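You operate a simulated robot arm through the tools that you are given. There is no shell and no other tool.

You are at the controls of a simulated robot arm. One attempt, no reset.

Task
Find the mill that grinds and make up the caddy with it.
Fine: a quarter turn each; salt in cell one, pepper in cell two, the good mill in cell three; the other mill stays in its tray. Set down upright: salt shaker, pepper shaker.

The check looks at the end state, three seconds after you hand in, the way a careful person would. Anything else that was tipped, shoved, dropped, spilled or broken makes it a failure.

Robot
A 6-joint arm with a two-finger parallel gripper, fixed in place. Base frame: the origin is on the floor under the middle of its stand, x ahead of it, y to its left, z up; the work surface is at about z = 0.85. Lengths are in m, angles in rad, forces in N, time in s.
With the tool pointing down near the work surface it reaches from about 0.36 to 0.76 m from the base axis. Its first joint turns from -1.152 to 1.152 rad. Payload 2.45 kg.
Tool frame: the origin (TCP) lies between the finger pads and is the grasp point; the fingertips stand 0.024 m ahead of it; z points along the fingers, y is the line along which they close. The gripper opens to 0.068 m. The fingers are 0.017 m wide and 0.01 m thick; the gripper's body (0.04 by 0.07 m) begins 0.041 m behind the TCP.
Orientation is that of the tool frame in the base frame, as a unit quaternion [x, y, z, w]. With the fingers straight down and closing along the base's y, the tool's x points along the base's -x, its y along +y and its z along -z.

Tools
- The arm moves only by the tool step_arm. Its argument "deltas" is a list that holds one entry, the list of rows, each a list of 7 numbers: the turn, a rotation vector about the tool's x, y, z in units of 6 degrees (1.0 is 6 degrees), then the shift along the tool's x, y, z in units of 30 mm (1.0 is 30 mm), then the gripper command, from -1 (fully open) to 1 (shut), values between in proportion. In form: [[[wx, wy, wz, tx, ty, tz, jaw], ...]]. A call has 1 to 20 rows; each row shifts and turns the commanded pose from where the row before left it, along the tool's axes as they then stand. A call with a number of a shift or a turn outside -1 to 1 is refused whole. Rows are played at 5 a second. More than 0.05 m and 0.15 rad between two rows, or a gripper value outside its range, and nothing of the call is played. Where a pose cannot be reached the arm comes as near as it can. A force on the tool above 40 N (or 10 N above the force at the start of the call, whichever is more), or a blocked arm, ends the call early, and 0.2 s more pass. Each finger travels about 0.108 m/s and halts on what it meets, pressing with about 39 N; the grip force reading is that of the motor and also rises with nothing between the fingers. The clock runs only during rows and for 0.2 s after the last one: add rows that do not move to give the fingers time. It gives the time, the measured TCP pose, the force on the tool (base axes), the opening and the grip force at its end, in the units of the frame above (readings bear some noise), with the torque about the TCP (base axes, N m) and any sound that the robot's microphone picked up.
- Cameras (640 x 400 px; columns grow to the right, rows downward): "scene" is fixed at [0.1726, 0.4147, 1.4715]; the picture's right is [-0.73, -0.68, 0.00], its down [-0.35, 0.37, -0.86] and it looks along [0.59, -0.63, -0.51] (base axes); focal length 310 px, centre (320, 200). "wrist" rides on the gripper at [0.084, 0.011, -0.075] in the tool frame; the picture's right is [-0.13, 0.99, 0.00], its down [-0.60, -0.08, -0.79] and it looks along [-0.79, -0.10, 0.61] (tool axes); focal length 251 px, centre (320, 200). There is no depth. A picture from a camera that has moved, and an enlarged one, comes with that camera's place and axes in the base frame and with its lens.
- camera(camera): a new picture of that camera. It takes no simulated time.
- inspect(camera, box): a new picture of the part [left, top, right, bottom] of that camera's present view, enlarged. It takes no simulated time.
- sign_off(): hands the job in; it is judged then, once.

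Nothing tells you positions but the pictures and the camera data. Unless the task says otherwise, let go and move clear before handing in.

The tools are called after "Emit:" as name(argument=value, ...) on one line, values as JSON. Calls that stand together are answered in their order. step_arm: Moves the arm, as the interface text tells. Its arguments: {"type":"object","properties":{"deltas":{"type":"array"}},"required":["deltas"]} The other tools are called the same way: camera (camera) takes a picture; inspect (camera, box) takes an enlarged picture of a part of a camera's view; sign_off () hands the job in.

At the start:

```text
t: 0.0
tool_pos: [0.4631, -0.0861, 1.1961]
tcp_rot: [0.0, 1.0, 0.0, 0.0]
force: [-0.1, 0.1, 0.5]
ft_torque: [-0.02, 0.0, 0.0]
opening: 0.0681
gripper_force: 0.1
```

scene: 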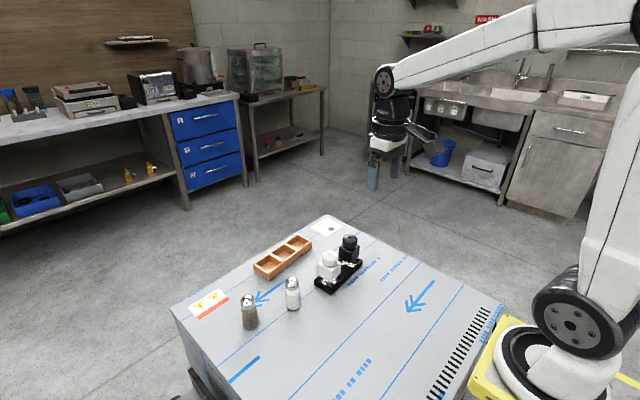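
wrist: 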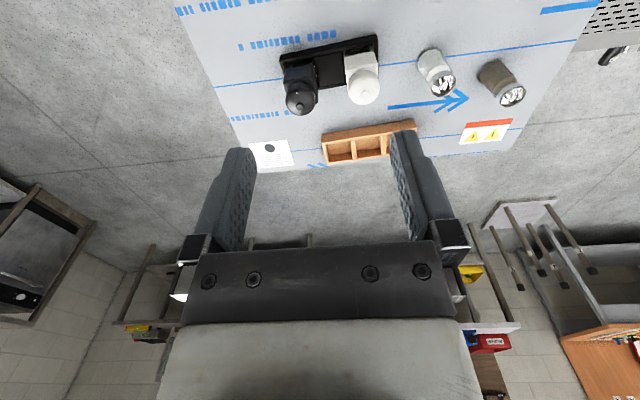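

I see a table with a wooden three-cell caddy, a black tray holding a white and a black mill, and two shakers (one whitish, one dark). I'll enlarge the views first to find everything accurately.

Emit:
inspect(camera="scene", box=[160, 200, 400, 350])

Emit:
inspect(camera="scene", box=[240, 210, 370, 300])

Emit:
inspect(camera="wrist", box=[220, 20, 540, 220])

```text
2.67 times, centred on (280, 275) of scene
camera zoom: at [0.1726, 0.4147, 1.4715], right [-0.73, -0.68, 0.0], down [-0.35, 0.37, -0.86], along [0.59, -0.63, -0.51], focal length 827 px, centre (427, 0)
```

zoom: 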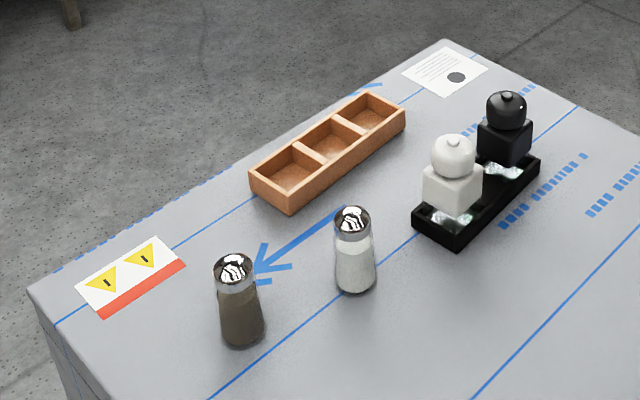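

```text
4.44 times, centred on (305, 255) of scene
camera zoom: at [0.1726, 0.4147, 1.4715], right [-0.73, -0.68, 0.0], down [-0.35, 0.37, -0.86], along [0.59, -0.63, -0.51], focal length 1379 px, centre (387, -44)
```

zoom: 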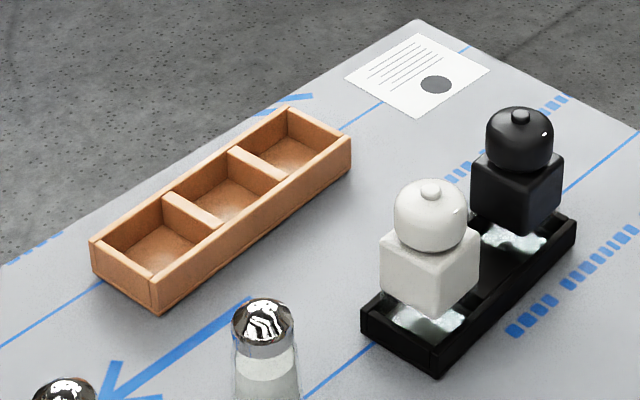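

```text
2.00 times, centred on (380, 120) of wrist
camera zoom: at [0.3789, -0.0752, 1.271], right [0.13, 0.99, 0.0], down [0.6, -0.08, 0.79], along [0.79, -0.1, -0.61], focal length 503 px, centre (200, 360)
```

zoom: 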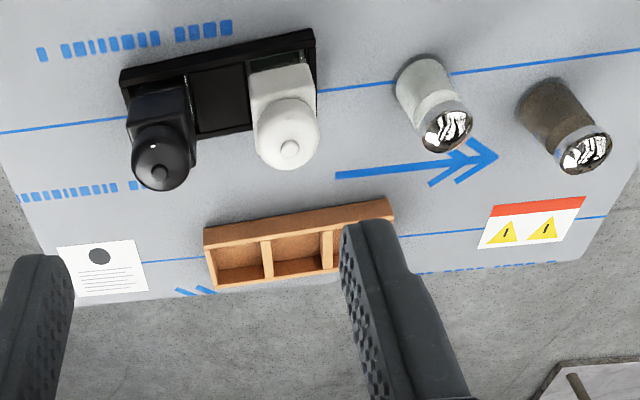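

The caddy lies roughly at x 0.70–0.75, y −0.12 to 0.06. The mills are near (0.57, −0.05) and (0.57, −0.14), and the shakers near (0.59, 0.07) and (0.62, 0.18). I'll lower the arm for a closer look with the wrist camera, checking for cell marks and how the mills are built.

Emit:
step_arm(deltas=[[[0, 0, 0, 0, 1, 0, -1], [0, 0, 0, 0, 0.87, 0, -1], [0, 0, 0, 0.5, 0, 1, -1], [0, 0, 0, 0, 0, 1, -1], [0, 0, 0, 0, 0, 1, -1], [0, 0, 0, 0, 0, 1, -1], [0, 0, 0, 0, 0, 1, -1], [0, 0, 0, 0, 0, 0, -1], [0, 0, 0, 0, 0, 0, -1]]])

Emit:
camera(camera="wrist")

Emit:
camera(camera="scene")

```text
t: 2.0
tool_pos: [0.4492, -0.0306, 1.0462]
tcp_rot: [-0.001, 1.0, -0.001, 0.001]
force: [-0.5, 0.6, 0.6]
ft_torque: [0.01, -0.01, -0.02]
opening: 0.0678
gripper_force: 0.0
```

```text
taken
camera wrist: at [0.3648, -0.0188, 1.121], right [0.13, 0.99, 0.0], down [0.6, -0.08, 0.79], along [0.79, -0.1, -0.61], focal length 251 px, centre (320, 200)
```

wrist: 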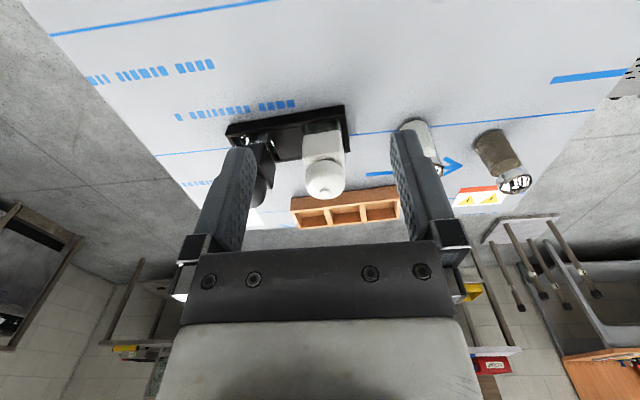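

```text
taken
```

scene: 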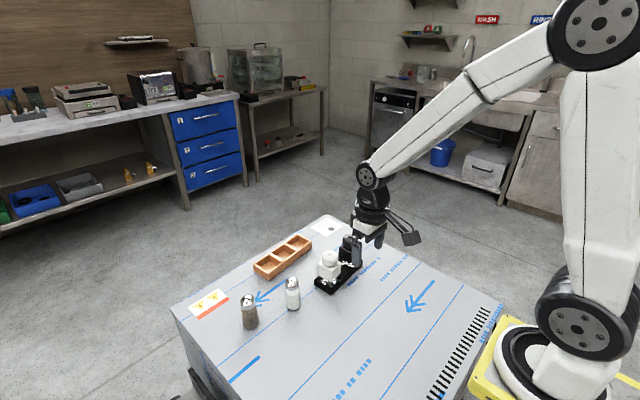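

The commands follow the expected axes. I'll enlarge the wrist view on the mills, caddy and shakers.

Emit:
inspect(camera="wrist", box=[220, 90, 420, 240])

Emit:
inspect(camera="wrist", box=[380, 100, 540, 220])

Emit:
inspect(camera="scene", box=[300, 225, 380, 300])

Emit:
inspect(camera="scene", box=[230, 225, 330, 335])

```text
2.67 times, centred on (320, 165) of wrist
camera zoom: at [0.3648, -0.0188, 1.121], right [0.13, 0.99, 0.0], down [0.6, -0.08, 0.79], along [0.79, -0.1, -0.61], focal length 670 px, centre (320, 293)
```

zoom: 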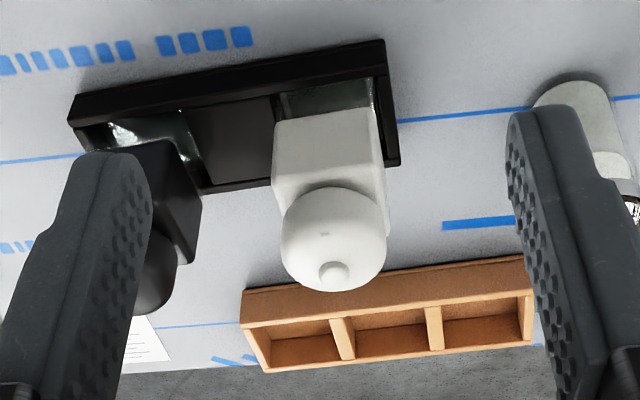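

```text
3.33 times, centred on (460, 160) of wrist
camera zoom: at [0.3648, -0.0188, 1.121], right [0.13, 0.99, 0.0], down [0.6, -0.08, 0.79], along [0.79, -0.1, -0.61], focal length 838 px, centre (-147, 333)
```

zoom: 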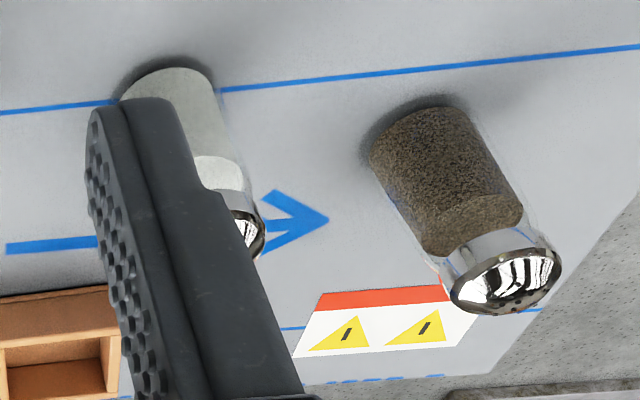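

```text
5.33 times, centred on (340, 262) of scene
camera zoom: at [0.1726, 0.4147, 1.4715], right [-0.73, -0.68, 0.0], down [-0.35, 0.37, -0.86], along [0.59, -0.63, -0.51], focal length 1654 px, centre (213, -133)
```

zoom: 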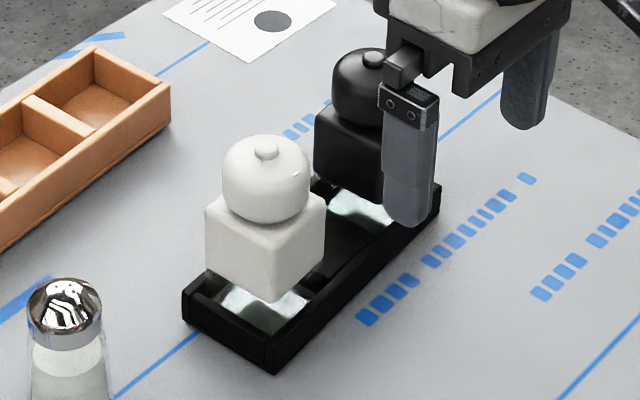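

```text
3.64 times, centred on (280, 280) of scene
camera zoom: at [0.1726, 0.4147, 1.4715], right [-0.73, -0.68, 0.0], down [-0.35, 0.37, -0.86], along [0.59, -0.63, -0.51], focal length 1128 px, centre (466, -91)
```

zoom: 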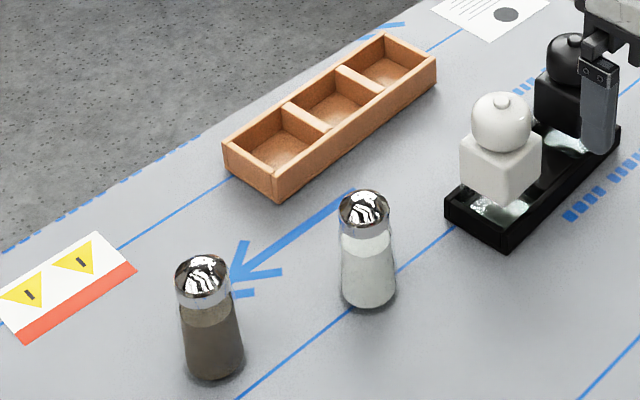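

No cell numbers are visible on the caddy yet, so I'll raise slightly and move over it to look inside and at its markings from above.

Emit:
step_arm(deltas=[[[0, 0, 0, 0, 0, -1, -1], [0, 0, 0, -1, 0, 0, -1], [0, 0, 0, -1, 0, 0, -1], [0, 0, 0, -1, 0, 0, -1], [0, 0, 0, -1, 0, 0, -1], [0, 0, 0, -1, 0, 0, -1], [0, 0, 0, -1, 0, 0, -1], [0, 0, 0, 0, 0, 0, -1], [0, 0, 0, 0, 0, 0, -1]]])

Emit:
camera(camera="wrist")

Emit:
inspect(camera="wrist", box=[200, 0, 440, 150])

```text
t: 4.0
tool_pos: [0.6265, -0.0299, 1.0759]
tcp_rot: [0.0, 1.0, 0.0, 0.0]
force: [0.3, -0.2, 1.0]
ft_torque: [0.02, 0.01, -0.01]
opening: 0.0677
gripper_force: 0.0
```

```text
taken
camera wrist: at [0.5442, -0.0196, 1.1514], right [0.13, 0.99, 0.0], down [0.6, -0.08, 0.79], along [0.79, -0.1, -0.61], focal length 251 px, centre (320, 200)
```

wrist: 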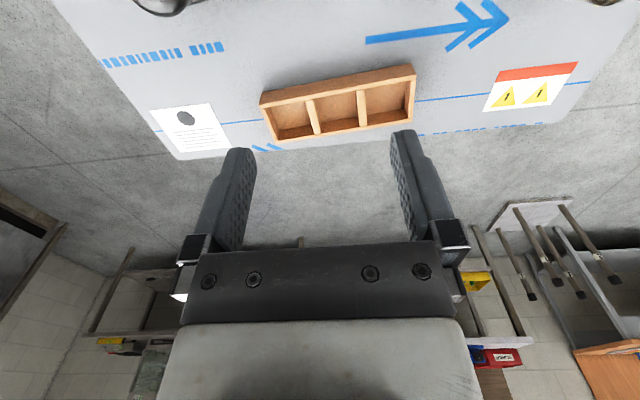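

```text
2.67 times, centred on (320, 75) of wrist
camera zoom: at [0.5442, -0.0196, 1.1514], right [0.13, 0.99, 0.0], down [0.6, -0.08, 0.79], along [0.79, -0.1, -0.61], focal length 670 px, centre (320, 533)
```

zoom: 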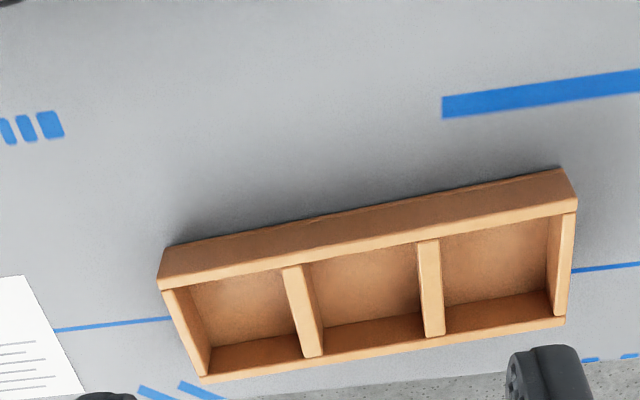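

Cells look unmarked so far; I'll zoom in further to look for marks and get accurate corner positions.

Emit:
inspect(camera="wrist", box=[250, 55, 340, 150])

Emit:
inspect(camera="wrist", box=[335, 50, 425, 145])

Emit:
inspect(camera="wrist", box=[140, 90, 260, 165])

Emit:
inspect(camera="wrist", box=[470, 50, 590, 125])

```text
4.21 times, centred on (295, 102) of wrist
camera zoom: at [0.5442, -0.0196, 1.1514], right [0.13, 0.99, 0.0], down [0.6, -0.08, 0.79], along [0.79, -0.1, -0.61], focal length 1059 px, centre (425, 610)
```

zoom: 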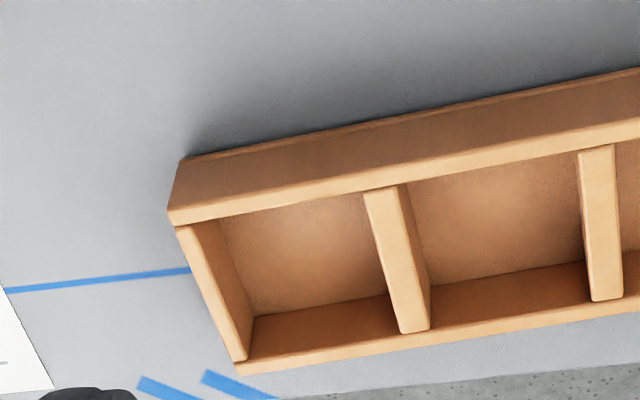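

```text
4.21 times, centred on (380, 98) of wrist
camera zoom: at [0.5442, -0.0196, 1.1514], right [0.13, 0.99, 0.0], down [0.6, -0.08, 0.79], along [0.79, -0.1, -0.61], focal length 1059 px, centre (67, 632)
```

zoom: 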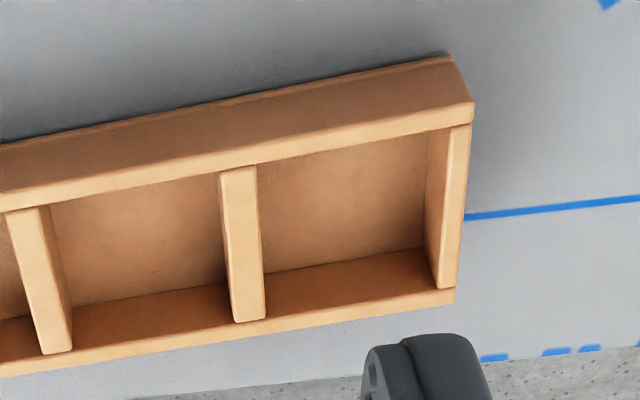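

```text
5.33 times, centred on (200, 128) of wrist
camera zoom: at [0.5442, -0.0196, 1.1514], right [0.13, 0.99, 0.0], down [0.6, -0.08, 0.79], along [0.79, -0.1, -0.61], focal length 1341 px, centre (960, 587)
```

zoom: 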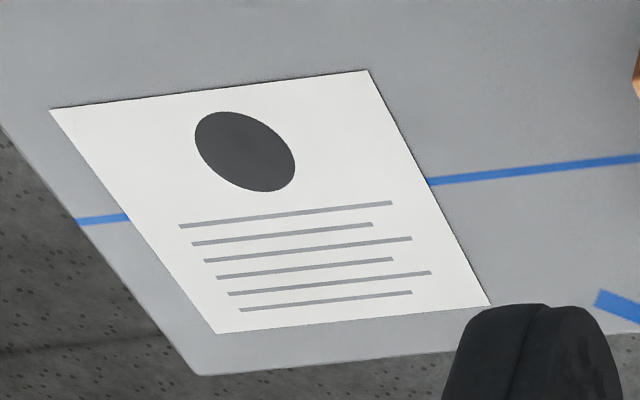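

```text
5.33 times, centred on (530, 88) of wrist
camera zoom: at [0.5442, -0.0196, 1.1514], right [0.13, 0.99, 0.0], down [0.6, -0.08, 0.79], along [0.79, -0.1, -0.61], focal length 1341 px, centre (-800, 800)
```

zoom: 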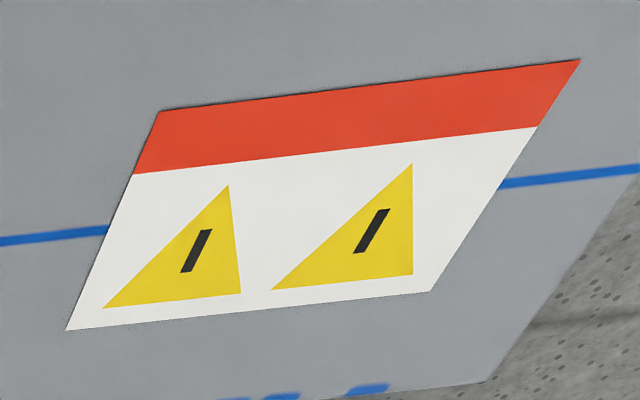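

The caddy's inside shows no numbers. I'll check its outer faces, first with the scene camera, then with the wrist turned to see the far side.

Emit:
inspect(camera="scene", box=[248, 230, 318, 285])

Emit:
step_arm(deltas=[[[0, 0, 1, 0, 0, 0, -1], [0, 0, 1, 0, 0, 0, -1], [0, 0, 1, 0, 0, 0, -1], [0, 0, 1, 0, 0, 0, -1], [0, 0, 1, 0, 0, 0, -1], [0, 0, 1, 0, 0, 0, -1], [0, 0, 1, 0, 0, 0, -1], [0, 0, 1, 0, 0, 0, -1], [0, 0, 1, 0, 0, 0, -1], [0, 0, 1, 0, 0, 0, -1], [0, 0, 1, 0, 0, 0, -1], [0, 0, 1, 0, 0, 0, -1], [0, 0, 1, 0, 0, 0, -1], [0, 0, 1, 0, 0, 0, -1], [0, 0, 1, 0, 0, 0, -1], [0, 0, 0, 0, 0, 0, -1]]])

Emit:
camera(camera="wrist")

```text
7.27 times, centred on (283, 258) of scene
camera zoom: at [0.1726, 0.4147, 1.4715], right [-0.73, -0.68, 0.0], down [-0.35, 0.37, -0.86], along [0.59, -0.63, -0.51], focal length 2256 px, centre (589, -218)
```

zoom: 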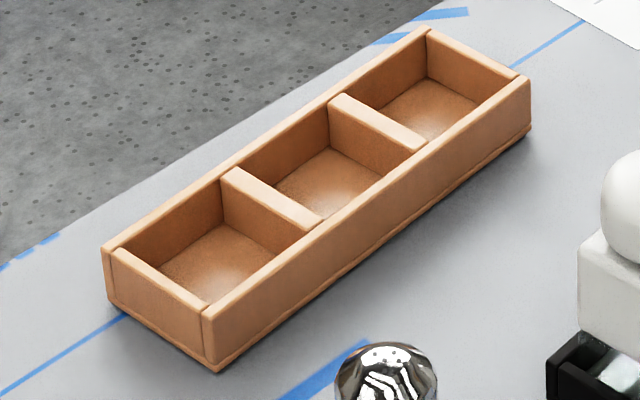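

```text
t: 7.4
tool_pos: [0.6275, -0.0279, 1.0753]
tcp_rot: [0.708, 0.707, 0.0, 0.0]
force: [-0.4, -0.1, 0.1]
ft_torque: [-0.02, 0.0, -0.02]
opening: 0.0678
gripper_force: 0.0
```

```text
taken
camera wrist: at [0.6388, 0.0542, 1.1506], right [0.99, -0.13, 0.0], down [-0.08, -0.6, 0.79], along [-0.1, -0.79, -0.61], focal length 251 px, centre (320, 200)
```

wrist: 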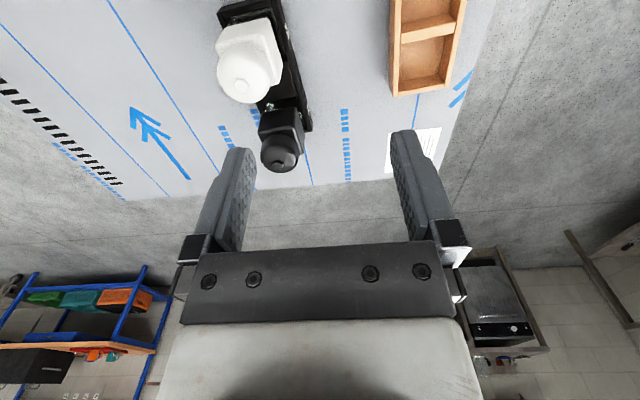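

No marks on the near or end faces. I'll turn the wrist another quarter to look at the caddy's far side.

Emit:
step_arm(deltas=[[[0, 0, 1, 0, 0, 0, -1], [0, 0, 1, 0, 0, 0, -1], [0, 0, 1, 0, 0, 0, -1], [0, 0, 1, 0, 0, 0, -1], [0, 0, 1, 0, 0, 0, -1], [0, 0, 1, 0, 0, 0, -1], [0, 0, 1, 0, 0, 0, -1], [0, 0, 1, 0, 0, 0, -1], [0, 0, 1, 0, 0, 0, -1], [0, 0, 1, 0, 0, 0, -1], [0, 0, 1, 0, 0, 0, -1], [0, 0, 1, 0, 0, 0, -1], [0, 0, 1, 0, 0, 0, -1], [0, 0, 1, 0, 0, 0, -1], [0, 0, 1, 0, 0, 0, -1], [0, 0, 0, 0, 0, 0, -1]]])

Emit:
camera(camera="wrist")

```text
t: 10.8
tool_pos: [0.6251, -0.052, 1.0757]
tcp_rot: [1.0, 0.008, 0.001, -0.008]
force: [0.9, -0.2, 0.8]
ft_torque: [-0.01, 0.01, 0.04]
opening: 0.068
gripper_force: 0.0
out of reach, approached as far as the arm can: row 15
```

```text
taken
camera wrist: at [0.709, -0.0625, 1.15], right [-0.11, -0.99, -0.02], down [-0.61, 0.06, 0.79], along [-0.79, 0.1, -0.61], focal length 251 px, centre (320, 200)
```

wrist: 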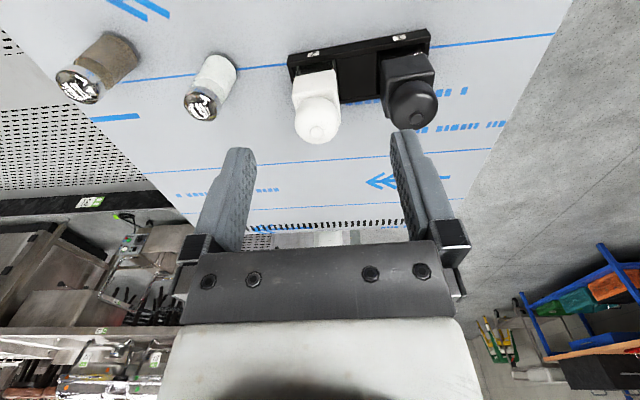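

There's something on the tray's side here. I'll zoom in on the tray and mills from this side.

Emit:
inspect(camera="wrist", box=[270, 10, 460, 150])

Emit:
inspect(camera="wrist", box=[40, 20, 260, 140])

```text
2.86 times, centred on (365, 80) of wrist
camera zoom: at [0.709, -0.0625, 1.15], right [-0.11, -0.99, -0.02], down [-0.61, 0.06, 0.79], along [-0.79, 0.1, -0.61], focal length 718 px, centre (191, 543)
```

zoom: 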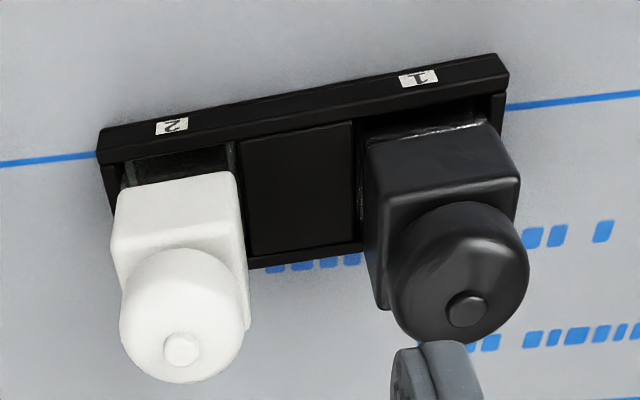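

```text
2.91 times, centred on (150, 80) of wrist
camera zoom: at [0.709, -0.0625, 1.15], right [-0.11, -0.99, -0.02], down [-0.61, 0.06, 0.79], along [-0.79, 0.1, -0.61], focal length 731 px, centre (814, 549)
```

zoom: 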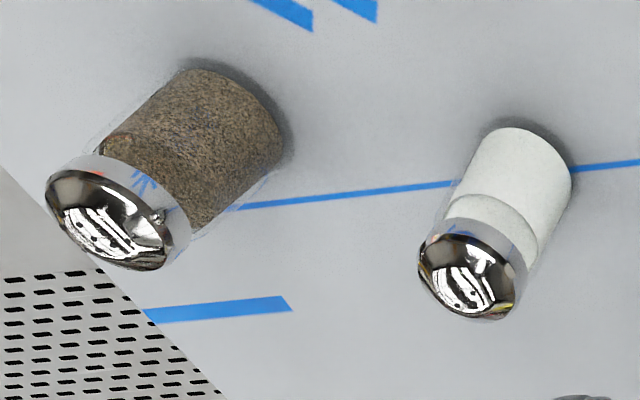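

The tray carries number labels on its far side: "2" by the white mill and "1" by the black one. The caddy may be labelled the same way, so I'll extend outward to see its far face.

Emit:
step_arm(deltas=[[[0, 0, -1, 0, 0, 0, -1], [0, 0, -1, 0, 0, 0, -1], [0, 0, 0, 1, 0, 0, -1], [0, 0, 0, 1, 0.2, 0, -1], [0, 0, 0, 1, 0.3, 0, -1], [0, 0, 0, 1, 0.3, 0, -1], [0, 0, 0, 0, 0, 0, -1], [0, 0, 0, 0, 0, 0, -1]]])

Emit:
camera(camera="wrist")

```text
t: 12.6
tool_pos: [0.7472, -0.0487, 1.0751]
tcp_rot: [0.995, 0.104, 0.001, -0.001]
force: [-1.0, 0.4, -0.6]
ft_torque: [0.03, -0.01, -0.02]
opening: 0.0679
gripper_force: 0.2
```

```text
taken
camera wrist: at [0.8329, -0.0431, 1.15], right [0.08, -1.0, 0.0], down [-0.61, -0.05, 0.79], along [-0.79, -0.06, -0.61], focal length 251 px, centre (320, 200)
```

wrist: 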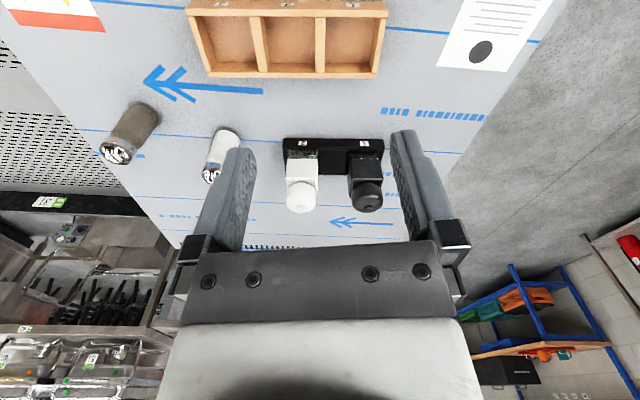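

The caddy's far face does carry labels; zooming in.

Emit:
inspect(camera="wrist", box=[180, 0, 400, 90])

Emit:
inspect(camera="wrist", box=[200, 0, 250, 20])

Emit:
inspect(camera="wrist", box=[330, 0, 380, 20])

Emit:
inspect(camera="wrist", box=[260, 0, 310, 20])

```text
2.91 times, centred on (290, 45) of wrist
camera zoom: at [0.8329, -0.0431, 1.15], right [0.08, -1.0, 0.0], down [-0.61, -0.05, 0.79], along [-0.79, -0.06, -0.61], focal length 731 px, centre (407, 651)
```

zoom: 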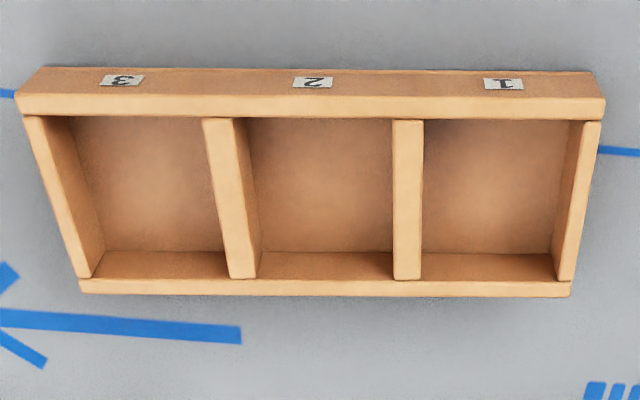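

```text
12.80 times, centred on (225, 10) of wrist
camera zoom: at [0.8329, -0.0431, 1.15], right [0.08, -1.0, 0.0], down [-0.61, -0.05, 0.79], along [-0.79, -0.06, -0.61], focal length 3218 px, centre (1536, 2632)
```

zoom: 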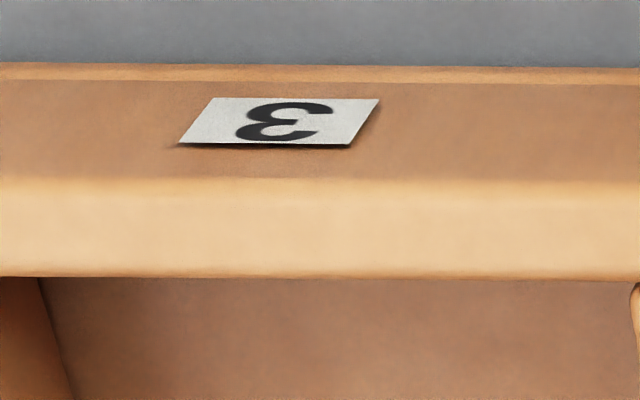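

```text
12.80 times, centred on (355, 10) of wrist
camera zoom: at [0.8329, -0.0431, 1.15], right [0.08, -1.0, 0.0], down [-0.61, -0.05, 0.79], along [-0.79, -0.06, -0.61], focal length 3218 px, centre (-128, 2632)
```

zoom: 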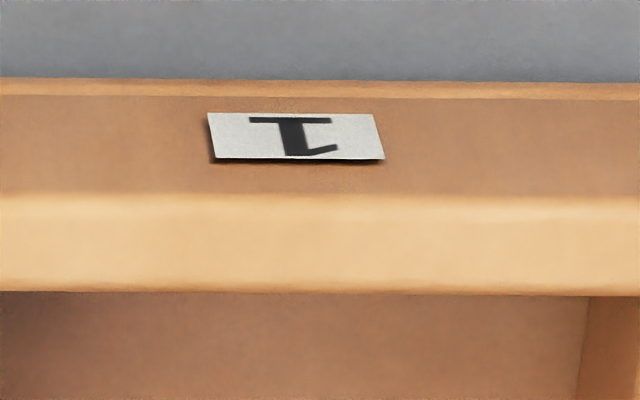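

```text
12.80 times, centred on (285, 10) of wrist
camera zoom: at [0.8329, -0.0431, 1.15], right [0.08, -1.0, 0.0], down [-0.61, -0.05, 0.79], along [-0.79, -0.06, -0.61], focal length 3218 px, centre (768, 2632)
```

zoom: 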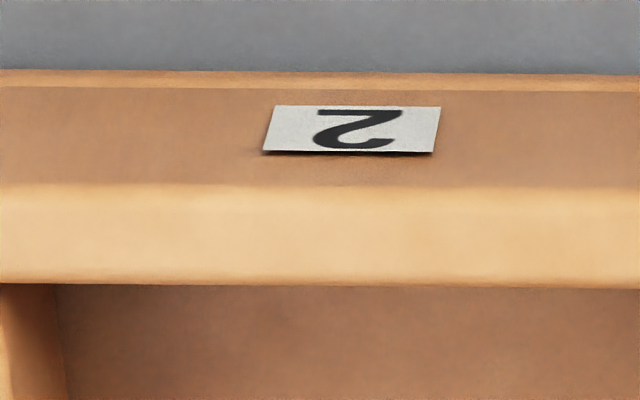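

The caddy cells, read from its far side, are 1 at y≈−0.08, 2 at y≈−0.02 and 3 at y≈+0.036, with the caddy centred near (0.727, −0.021) and turned about 4°. Next I'll measure the mills and shakers from this view.

Emit:
inspect(camera="wrist", box=[265, 120, 405, 225])

Emit:
inspect(camera="wrist", box=[90, 90, 260, 200])

```text
3.81 times, centred on (335, 172) of wrist
camera zoom: at [0.8329, -0.0431, 1.15], right [0.08, -1.0, 0.0], down [-0.61, -0.05, 0.79], along [-0.79, -0.06, -0.61], focal length 958 px, centre (263, 305)
```

zoom: 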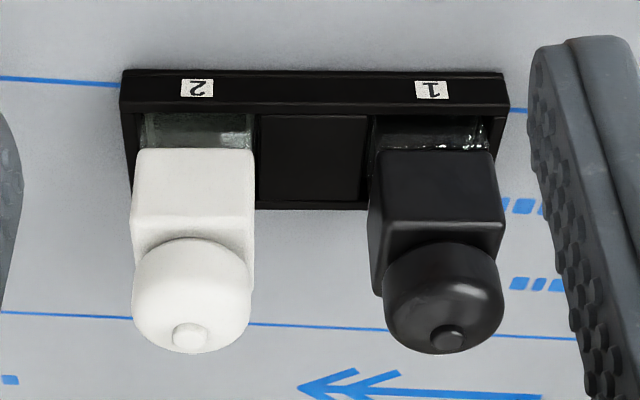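

```text
3.64 times, centred on (175, 145) of wrist
camera zoom: at [0.8329, -0.0431, 1.15], right [0.08, -1.0, 0.0], down [-0.61, -0.05, 0.79], along [-0.79, -0.06, -0.61], focal length 914 px, centre (847, 400)
```

zoom: 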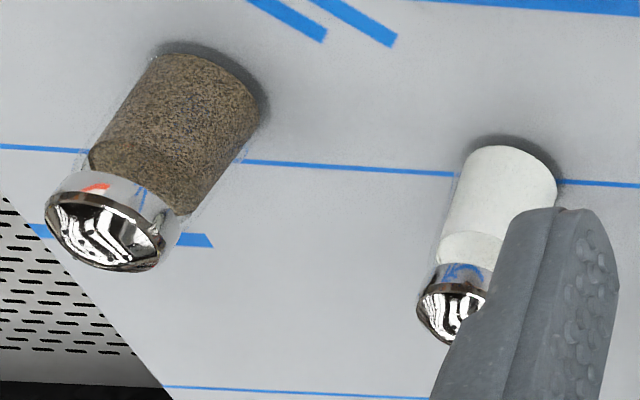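

Mills are at about (0.564, −0.040) for white and (0.570, −0.127) for black, with knob tops near z = 0.96. I'll turn the wrist back to neutral and move over the white mill.

Emit:
step_arm(deltas=[[[0, 0, -1, 0, 0, 0, -1], [0, 0, -1, 0, 0, 0, -1], [0, 0, -1, 0, 0, 0, -1], [0, 0, -1, 0, 0, 0, -1], [0, 0, -1, 0, 0, 0, -1], [0, 0, -1, 0, 0, 0, -1], [0, 0, -1, 0, 0, 0, -1], [0, 0, -1, 0, 0, 0, -1], [0, 0, -1, 0, 0, 0, -1], [0, 0, -1, 0, 0, 0, -1], [0, 0, -1, 0, 0, 0, -1], [0, 0, -1, 0, 0, 0, -1], [0, 0, -1, 0, 0, 0, -1], [0, 0, -1, 0, 0, 0, -1], [0, 0, -1, 0, 0, 0, -1], [0, 0, -1, 0, 0, 0, -1], [0, 0, -1, 0, 0, 0, -1], [0, 0, -1, 0, 0, 0, -1], [0, 0, -1, 0, 0, 0, -1], [0, 0, -1, 0, 0, 0, -1]]])

Emit:
step_arm(deltas=[[[0, 0, -1, 0, 0, 0, -1], [0, 0, -1, 0, 0, 0, -1], [0, 0, -1, 0, 0, 0, -1], [0, 0, -1, 0, 0, 0, -1], [0, 0, -1, 0, 0, 0, -1], [0, 0, -1, 0, 0, 0, -1], [0, 0, -1, 0, 0, 0, -1], [0, 0, -1, 0, 0, 0, -1], [0, 0, 0, 0, 0, 0, -1], [0, 0, 0, 0, 0, 0, -1]]])

```text
t: 16.8
tool_pos: [0.747, -0.0498, 1.0737]
tcp_rot: [0.406, 0.914, 0.001, -0.001]
force: [-0.6, 0.0, 0.2]
ft_torque: [0.03, 0.01, 0.0]
opening: 0.0681
gripper_force: 0.0
```

```text
t: 19.0
tool_pos: [0.7483, -0.0488, 1.0738]
tcp_rot: [0.0, 1.0, -0.001, 0.0]
force: [-0.8, 0.2, 0.7]
ft_torque: [-0.03, -0.01, -0.01]
opening: 0.0678
gripper_force: 0.1
```

Yaw is back at zero. Next I'll shift back over the white mill.

Emit:
step_arm(deltas=[[[0, 0, 0, 0.88, 0.04, 0, -1], [0, 0, 0, 0.88, 0.04, 0, -1], [0, 0, 0, 0.88, 0.04, 0, -1], [0, 0, 0, 0.88, 0.04, 0, -1], [0, 0, 0, 0.88, 0.04, 0, -1], [0, 0, 0, 0.88, 0.05, 0, -1], [0, 0, 0, 0.86, 0.05, 0, -1], [0, 0, 0, 0, 0, 0.5, -1], [0, 0, 0, 0, 0, 0.6, -1], [0, 0, 0, 0, 0, 0, -1], [0, 0, 0, 0, 0, 0, -1]]])

Emit:
camera(camera="wrist")

Emit:
inspect(camera="wrist", box=[200, 0, 440, 150])

Emit:
inspect(camera="scene", box=[290, 200, 400, 300])

```text
t: 21.4
tool_pos: [0.564, -0.041, 1.0416]
tcp_rot: [0.0, 1.0, 0.0, 0.0]
force: [-0.4, -0.9, -1.3]
ft_torque: [-0.01, 0.02, -0.02]
opening: 0.068
gripper_force: 0.1
```

```text
taken
camera wrist: at [0.4798, -0.0303, 1.1165], right [0.13, 0.99, 0.0], down [0.6, -0.08, 0.79], along [0.79, -0.1, -0.61], focal length 251 px, centre (320, 200)
```

wrist: 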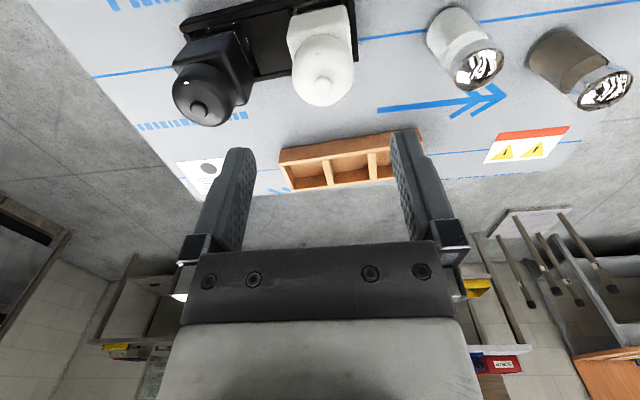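

```text
2.67 times, centred on (320, 75) of wrist
camera zoom: at [0.4798, -0.0303, 1.1165], right [0.13, 0.99, 0.0], down [0.6, -0.08, 0.79], along [0.79, -0.1, -0.61], focal length 670 px, centre (320, 533)
```

zoom: 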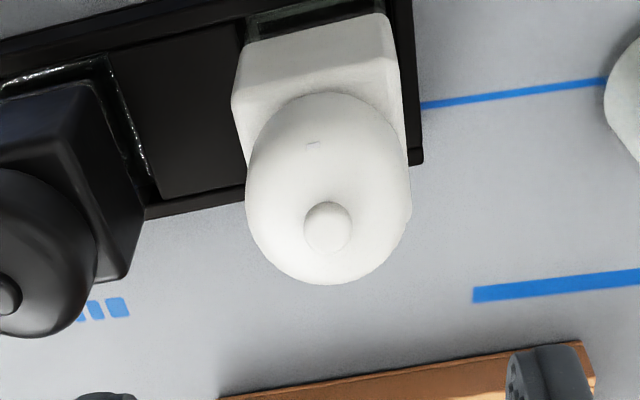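

```text
4.00 times, centred on (345, 250) of scene
camera zoom: at [0.1726, 0.4147, 1.4715], right [-0.73, -0.68, 0.0], down [-0.35, 0.37, -0.86], along [0.59, -0.63, -0.51], focal length 1241 px, centre (220, 0)
```

zoom: 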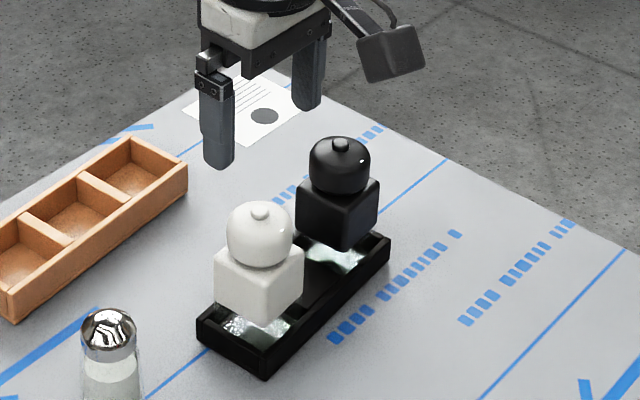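

The white mill is centred at about (0.5635, −0.039), block top near z = 0.926, with the head above it. I'll descend with open fingers around the head.

Emit:
step_arm(deltas=[[[0, 0, 0, 0, 0.055, 0.7, -1], [0, 0, 0, 0, 0, 0.7, -1], [0, 0, 0, 0, 0, 0.7, -1], [0, 0, 0, 0, 0, 0.75, -1], [0, 0, 0, 0, 0, 0, -1], [0, 0, 0, 0, 0, 0, -1]]])

Emit:
camera(camera="wrist")

Emit:
inspect(camera="scene", box=[290, 220, 390, 300])

```text
t: 22.8
tool_pos: [0.5624, -0.0397, 0.9565]
tcp_rot: [0.0, 1.0, 0.0, -0.001]
force: [0.2, -0.1, -0.1]
ft_torque: [0.0, 0.04, -0.02]
opening: 0.0681
gripper_force: 0.1
```

```text
taken
camera wrist: at [0.4794, -0.029, 1.0321], right [0.13, 0.99, 0.0], down [0.6, -0.08, 0.79], along [0.79, -0.1, -0.61], focal length 251 px, centre (320, 200)
```

wrist: 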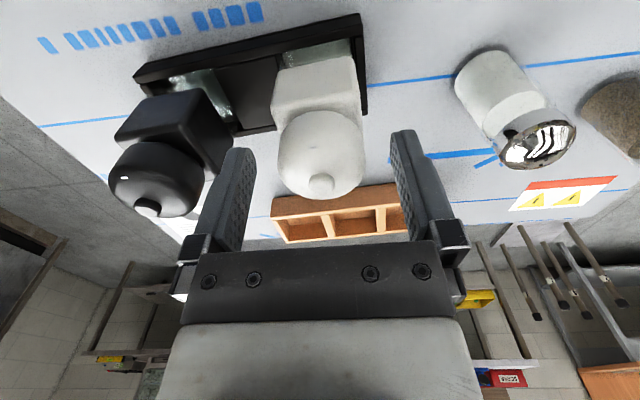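

```text
5.00 times, centred on (340, 260) of scene
camera zoom: at [0.1726, 0.4147, 1.4715], right [-0.73, -0.68, 0.0], down [-0.35, 0.37, -0.86], along [0.59, -0.63, -0.51], focal length 1551 px, centre (220, -100)
```

zoom: 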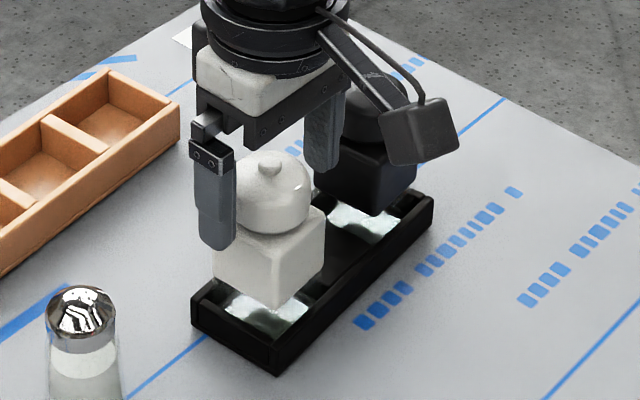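

The fingers straddle the head cleanly. I'll close on it and check the reading before turning.

Emit:
step_arm(deltas=[[[0, 0, 0, 0, 0, 0, 0], [0, 0, 0, 0, 0, 0, 1], [0, 0, 0, 0, 0, 0, 1], [0, 0, 0, 0, 0, 0, 1]]])

Emit:
inspect(camera="wrist", box=[180, 0, 460, 220])

```text
t: 23.8
tool_pos: [0.5624, -0.0398, 0.9567]
tcp_rot: [0.0, 1.0, 0.0, 0.0]
force: [0.3, -0.9, 1.1]
ft_torque: [-0.12, -0.02, -0.04]
opening: 0.0406
gripper_force: 39.3
```

```text
1.82 times, centred on (320, 110) of wrist
camera zoom: at [0.4793, -0.0291, 1.0323], right [0.13, 0.99, 0.0], down [0.6, -0.08, 0.79], along [0.79, -0.1, -0.61], focal length 457 px, centre (320, 364)
```

zoom: 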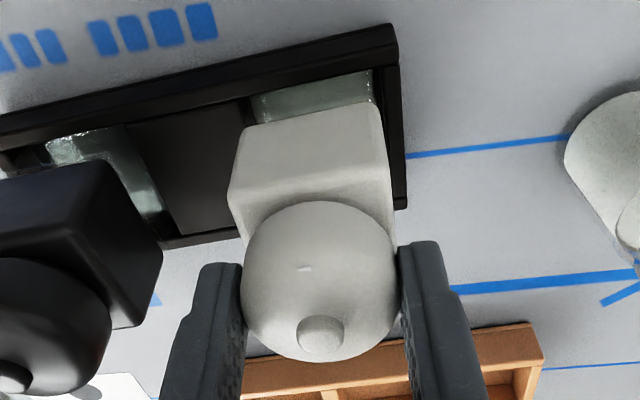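

The head is gripped (opening 40.6 mm). I'll start the turn with a small 12° step and watch torque and sound.

Emit:
step_arm(deltas=[[[0, 0, 1, 0, 0, 0, 1], [0, 0, 1, 0, 0, 0, 1]]])

Emit:
inspect(camera="scene", box=[290, 220, 390, 300])

```text
t: 24.4
tool_pos: [0.5642, -0.0385, 0.958]
tcp_rot: [0.106, 0.994, -0.001, 0.001]
force: [0.1, -1.9, 4.2]
ft_torque: [-0.07, 0.17, -0.01]
opening: 0.0406
gripper_force: 39.0
```

```text
5.00 times, centred on (340, 260) of scene
camera zoom: at [0.1725, 0.4147, 1.4715], right [-0.73, -0.68, 0.0], down [-0.35, 0.37, -0.86], along [0.59, -0.63, -0.51], focal length 1551 px, centre (220, -100)
```

zoom: 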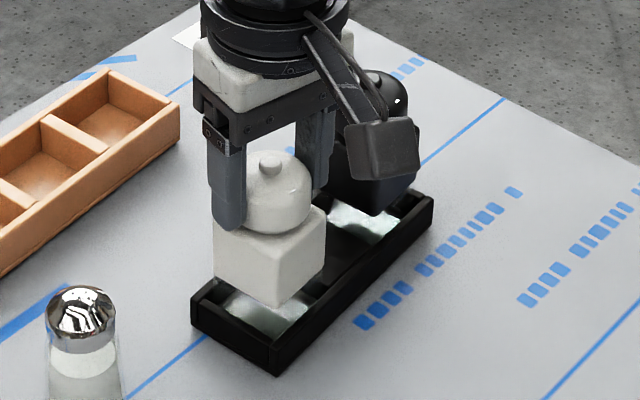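

The block stays put in its tray and the torque is low. I'll continue the turn.

Emit:
step_arm(deltas=[[[0, 0, 1, 0, 0, 0, 1], [0, 0, 1, 0, 0, 0, 1], [0, 0, 1, 0, 0, 0, 1], [0, 0, 1, 0, 0, 0, 1], [0, 0, 1, 0, 0, 0, 1]]])

Emit:
inspect(camera="scene", box=[290, 220, 390, 300])

Emit:
camera(camera="wrist")

```text
t: 25.6
tool_pos: [0.5641, -0.0386, 0.9577]
tcp_rot: [0.359, 0.933, -0.001, 0.0]
force: [-1.8, -8.0, 12.5]
ft_torque: [-0.57, 0.19, 0.0]
opening: 0.041
gripper_force: 38.9
```

```text
5.00 times, centred on (340, 260) of scene
camera zoom: at [0.1723, 0.4146, 1.4716], right [-0.73, -0.68, 0.0], down [-0.35, 0.37, -0.86], along [0.59, -0.63, -0.51], focal length 1551 px, centre (220, -100)
```

zoom: 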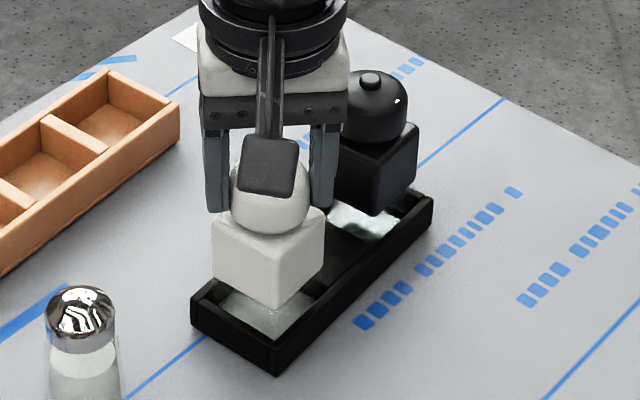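

```text
taken
camera wrist: at [0.5085, 0.0253, 1.0321], right [0.76, 0.65, 0.0], down [0.39, -0.46, 0.79], along [0.52, -0.6, -0.61], focal length 251 px, centre (320, 200)
```

wrist: 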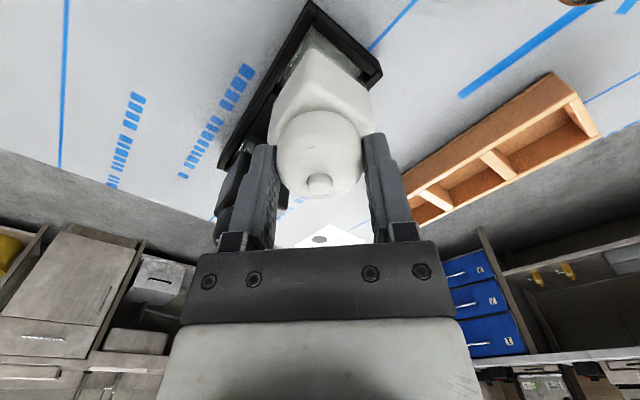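

Force is building (12 N upward), likely a fingertip brushing the block's top corner as the fingers swing over it. I'll check closely before continuing.

Emit:
inspect(camera="wrist", box=[230, 20, 420, 220])

Emit:
inspect(camera="scene", box=[315, 235, 365, 295])

```text
2.00 times, centred on (325, 120) of wrist
camera zoom: at [0.5085, 0.0253, 1.0321], right [0.76, 0.65, 0.0], down [0.39, -0.46, 0.79], along [0.52, -0.6, -0.61], focal length 503 px, centre (310, 360)
```

zoom: 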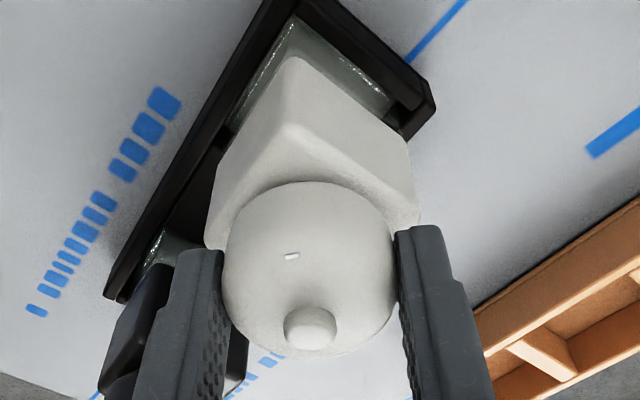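

```text
6.67 times, centred on (340, 265) of scene
camera zoom: at [0.1723, 0.4146, 1.4716], right [-0.73, -0.68, 0.0], down [-0.35, 0.37, -0.86], along [0.59, -0.63, -0.51], focal length 2068 px, centre (187, -233)
```

zoom: 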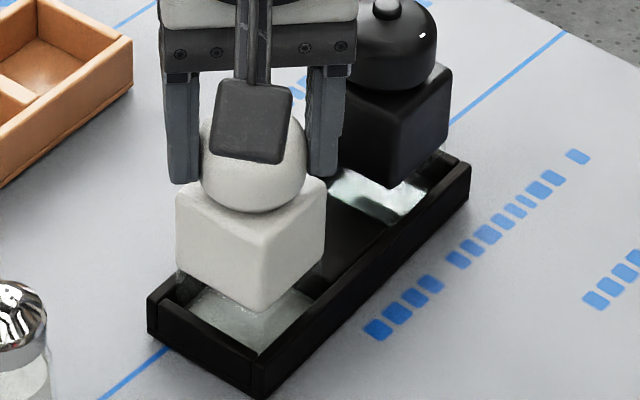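

The head's index mark is moving with the gripper, so the head is turning. I'll release, rise about 3.5 mm to clear the block corners, and re-grip.

Emit:
step_arm(deltas=[[[0, 0, 0, 0, 0, 0, -0.6], [0, 0, 0, 0, 0, 0, -0.8], [0, 0, 0, 0, 0, 0, -0.8]]])

Emit:
inspect(camera="scene", box=[300, 220, 380, 300])

Emit:
inspect(camera="wrist", box=[230, 20, 420, 220])

```text
t: 26.4
tool_pos: [0.5625, -0.0381, 0.9567]
tcp_rot: [0.358, 0.934, 0.0, 0.0]
force: [0.3, -0.1, 0.0]
ft_torque: [0.0, -0.01, 0.01]
opening: 0.061
gripper_force: 0.0
```

```text
5.00 times, centred on (340, 260) of scene
camera zoom: at [0.1726, 0.4147, 1.4715], right [-0.73, -0.68, 0.0], down [-0.35, 0.37, -0.86], along [0.59, -0.63, -0.51], focal length 1551 px, centre (220, -100)
```

zoom: 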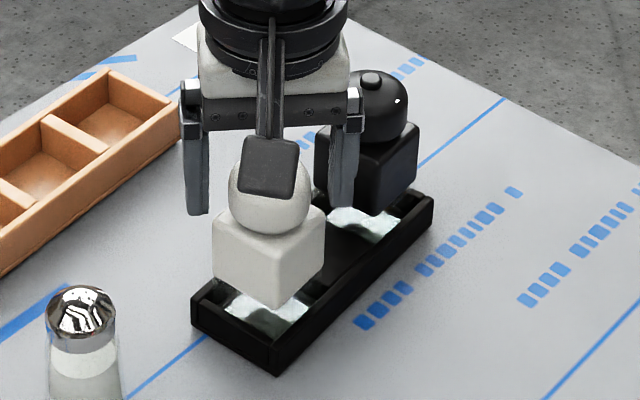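

```text
2.00 times, centred on (325, 120) of wrist
camera zoom: at [0.5083, 0.0256, 1.0316], right [0.76, 0.65, 0.0], down [0.4, -0.46, 0.79], along [0.52, -0.6, -0.61], focal length 503 px, centre (310, 360)
```

zoom: 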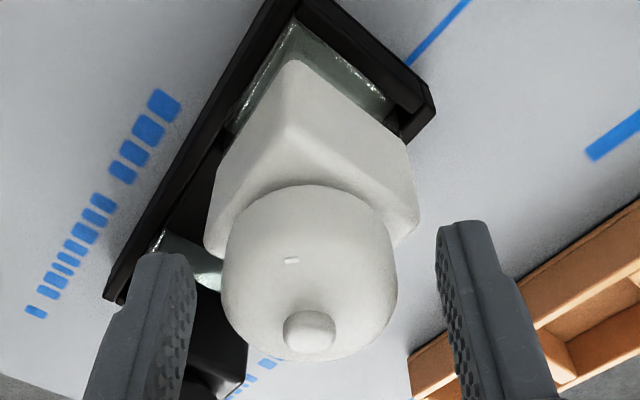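

Released with no residual force, and the mill stands straight. I'll rise 4 mm, re-grip and continue the turn in small pieces.

Emit:
step_arm(deltas=[[[0, 0, 0, 0, 0, -0.133, -0.8], [0, 0, 0, 0, 0, 0, 0], [0, 0, 0, 0, 0, 0, 1], [0, 0, 0, 0, 0, 0, 1]]])

Emit:
step_arm(deltas=[[[0, 0, 1, 0, 0, 0, 1], [0, 0, 1, 0, 0, 0, 1]]])

Emit:
inspect(camera="wrist", box=[230, 20, 420, 220])

```text
t: 27.4
tool_pos: [0.5624, -0.0381, 0.9613]
tcp_rot: [0.359, 0.933, 0.0, 0.0]
force: [-0.2, 0.5, 1.2]
ft_torque: [0.04, 0.08, -0.03]
opening: 0.0401
gripper_force: 39.5
```

```text
t: 28.0
tool_pos: [0.5628, -0.0394, 0.9614]
tcp_rot: [0.455, 0.891, 0.0, 0.0]
force: [0.2, -0.2, 2.2]
ft_torque: [0.04, 0.04, -0.02]
opening: 0.0403
gripper_force: 38.6
```

```text
2.00 times, centred on (325, 120) of wrist
camera zoom: at [0.5231, 0.0355, 1.0358], right [0.88, 0.48, 0.0], down [0.29, -0.54, 0.79], along [0.38, -0.7, -0.61], focal length 503 px, centre (310, 360)
```

zoom: 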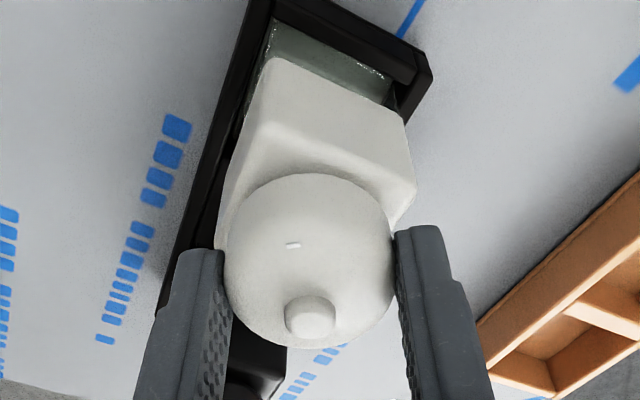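

Force is low now. Six more rows will complete the quarter turn.

Emit:
step_arm(deltas=[[[0, 0, 1, 0, 0, 0, 1], [0, 0, 1, 0, 0, 0, 1], [0, 0, 1, 0, 0, 0, 1], [0, 0, 1, 0, 0, 0, 1], [0, 0, 1, 0, 0, 0, 1], [0, 0, 1, 0, 0, 0, 1], [0, 0, 0, 0, 0, 0, 1]]])

Emit:
inspect(camera="wrist", box=[230, 20, 420, 220])

Emit:
inspect(camera="scene", box=[300, 220, 380, 300])

```text
t: 29.6
tool_pos: [0.5645, -0.0387, 0.9603]
tcp_rot: [0.708, 0.706, 0.0, 0.0]
force: [0.1, 1.5, 0.8]
ft_torque: [0.07, -0.06, 0.05]
opening: 0.0404
gripper_force: 38.6
```

```text
2.00 times, centred on (325, 120) of wrist
camera zoom: at [0.5749, 0.0446, 1.0358], right [0.99, -0.13, 0.0], down [-0.08, -0.6, 0.79], along [-0.1, -0.79, -0.61], focal length 503 px, centre (310, 360)
```

zoom: 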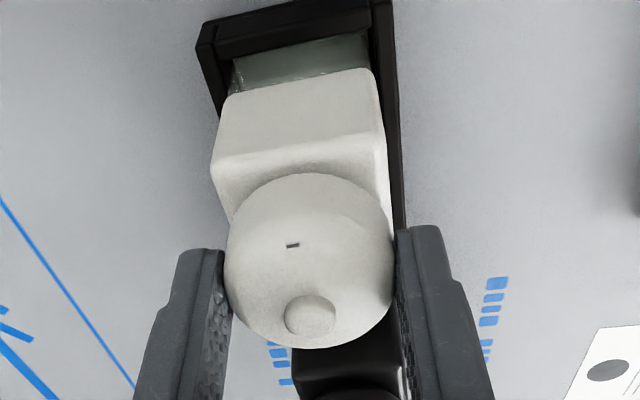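

```text
5.00 times, centred on (340, 260) of scene
camera zoom: at [0.1726, 0.4148, 1.4715], right [-0.73, -0.68, 0.0], down [-0.35, 0.37, -0.86], along [0.59, -0.63, -0.51], focal length 1551 px, centre (220, -100)
```

zoom: 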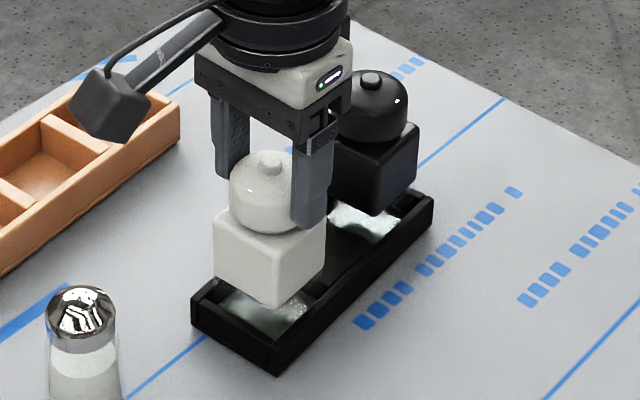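

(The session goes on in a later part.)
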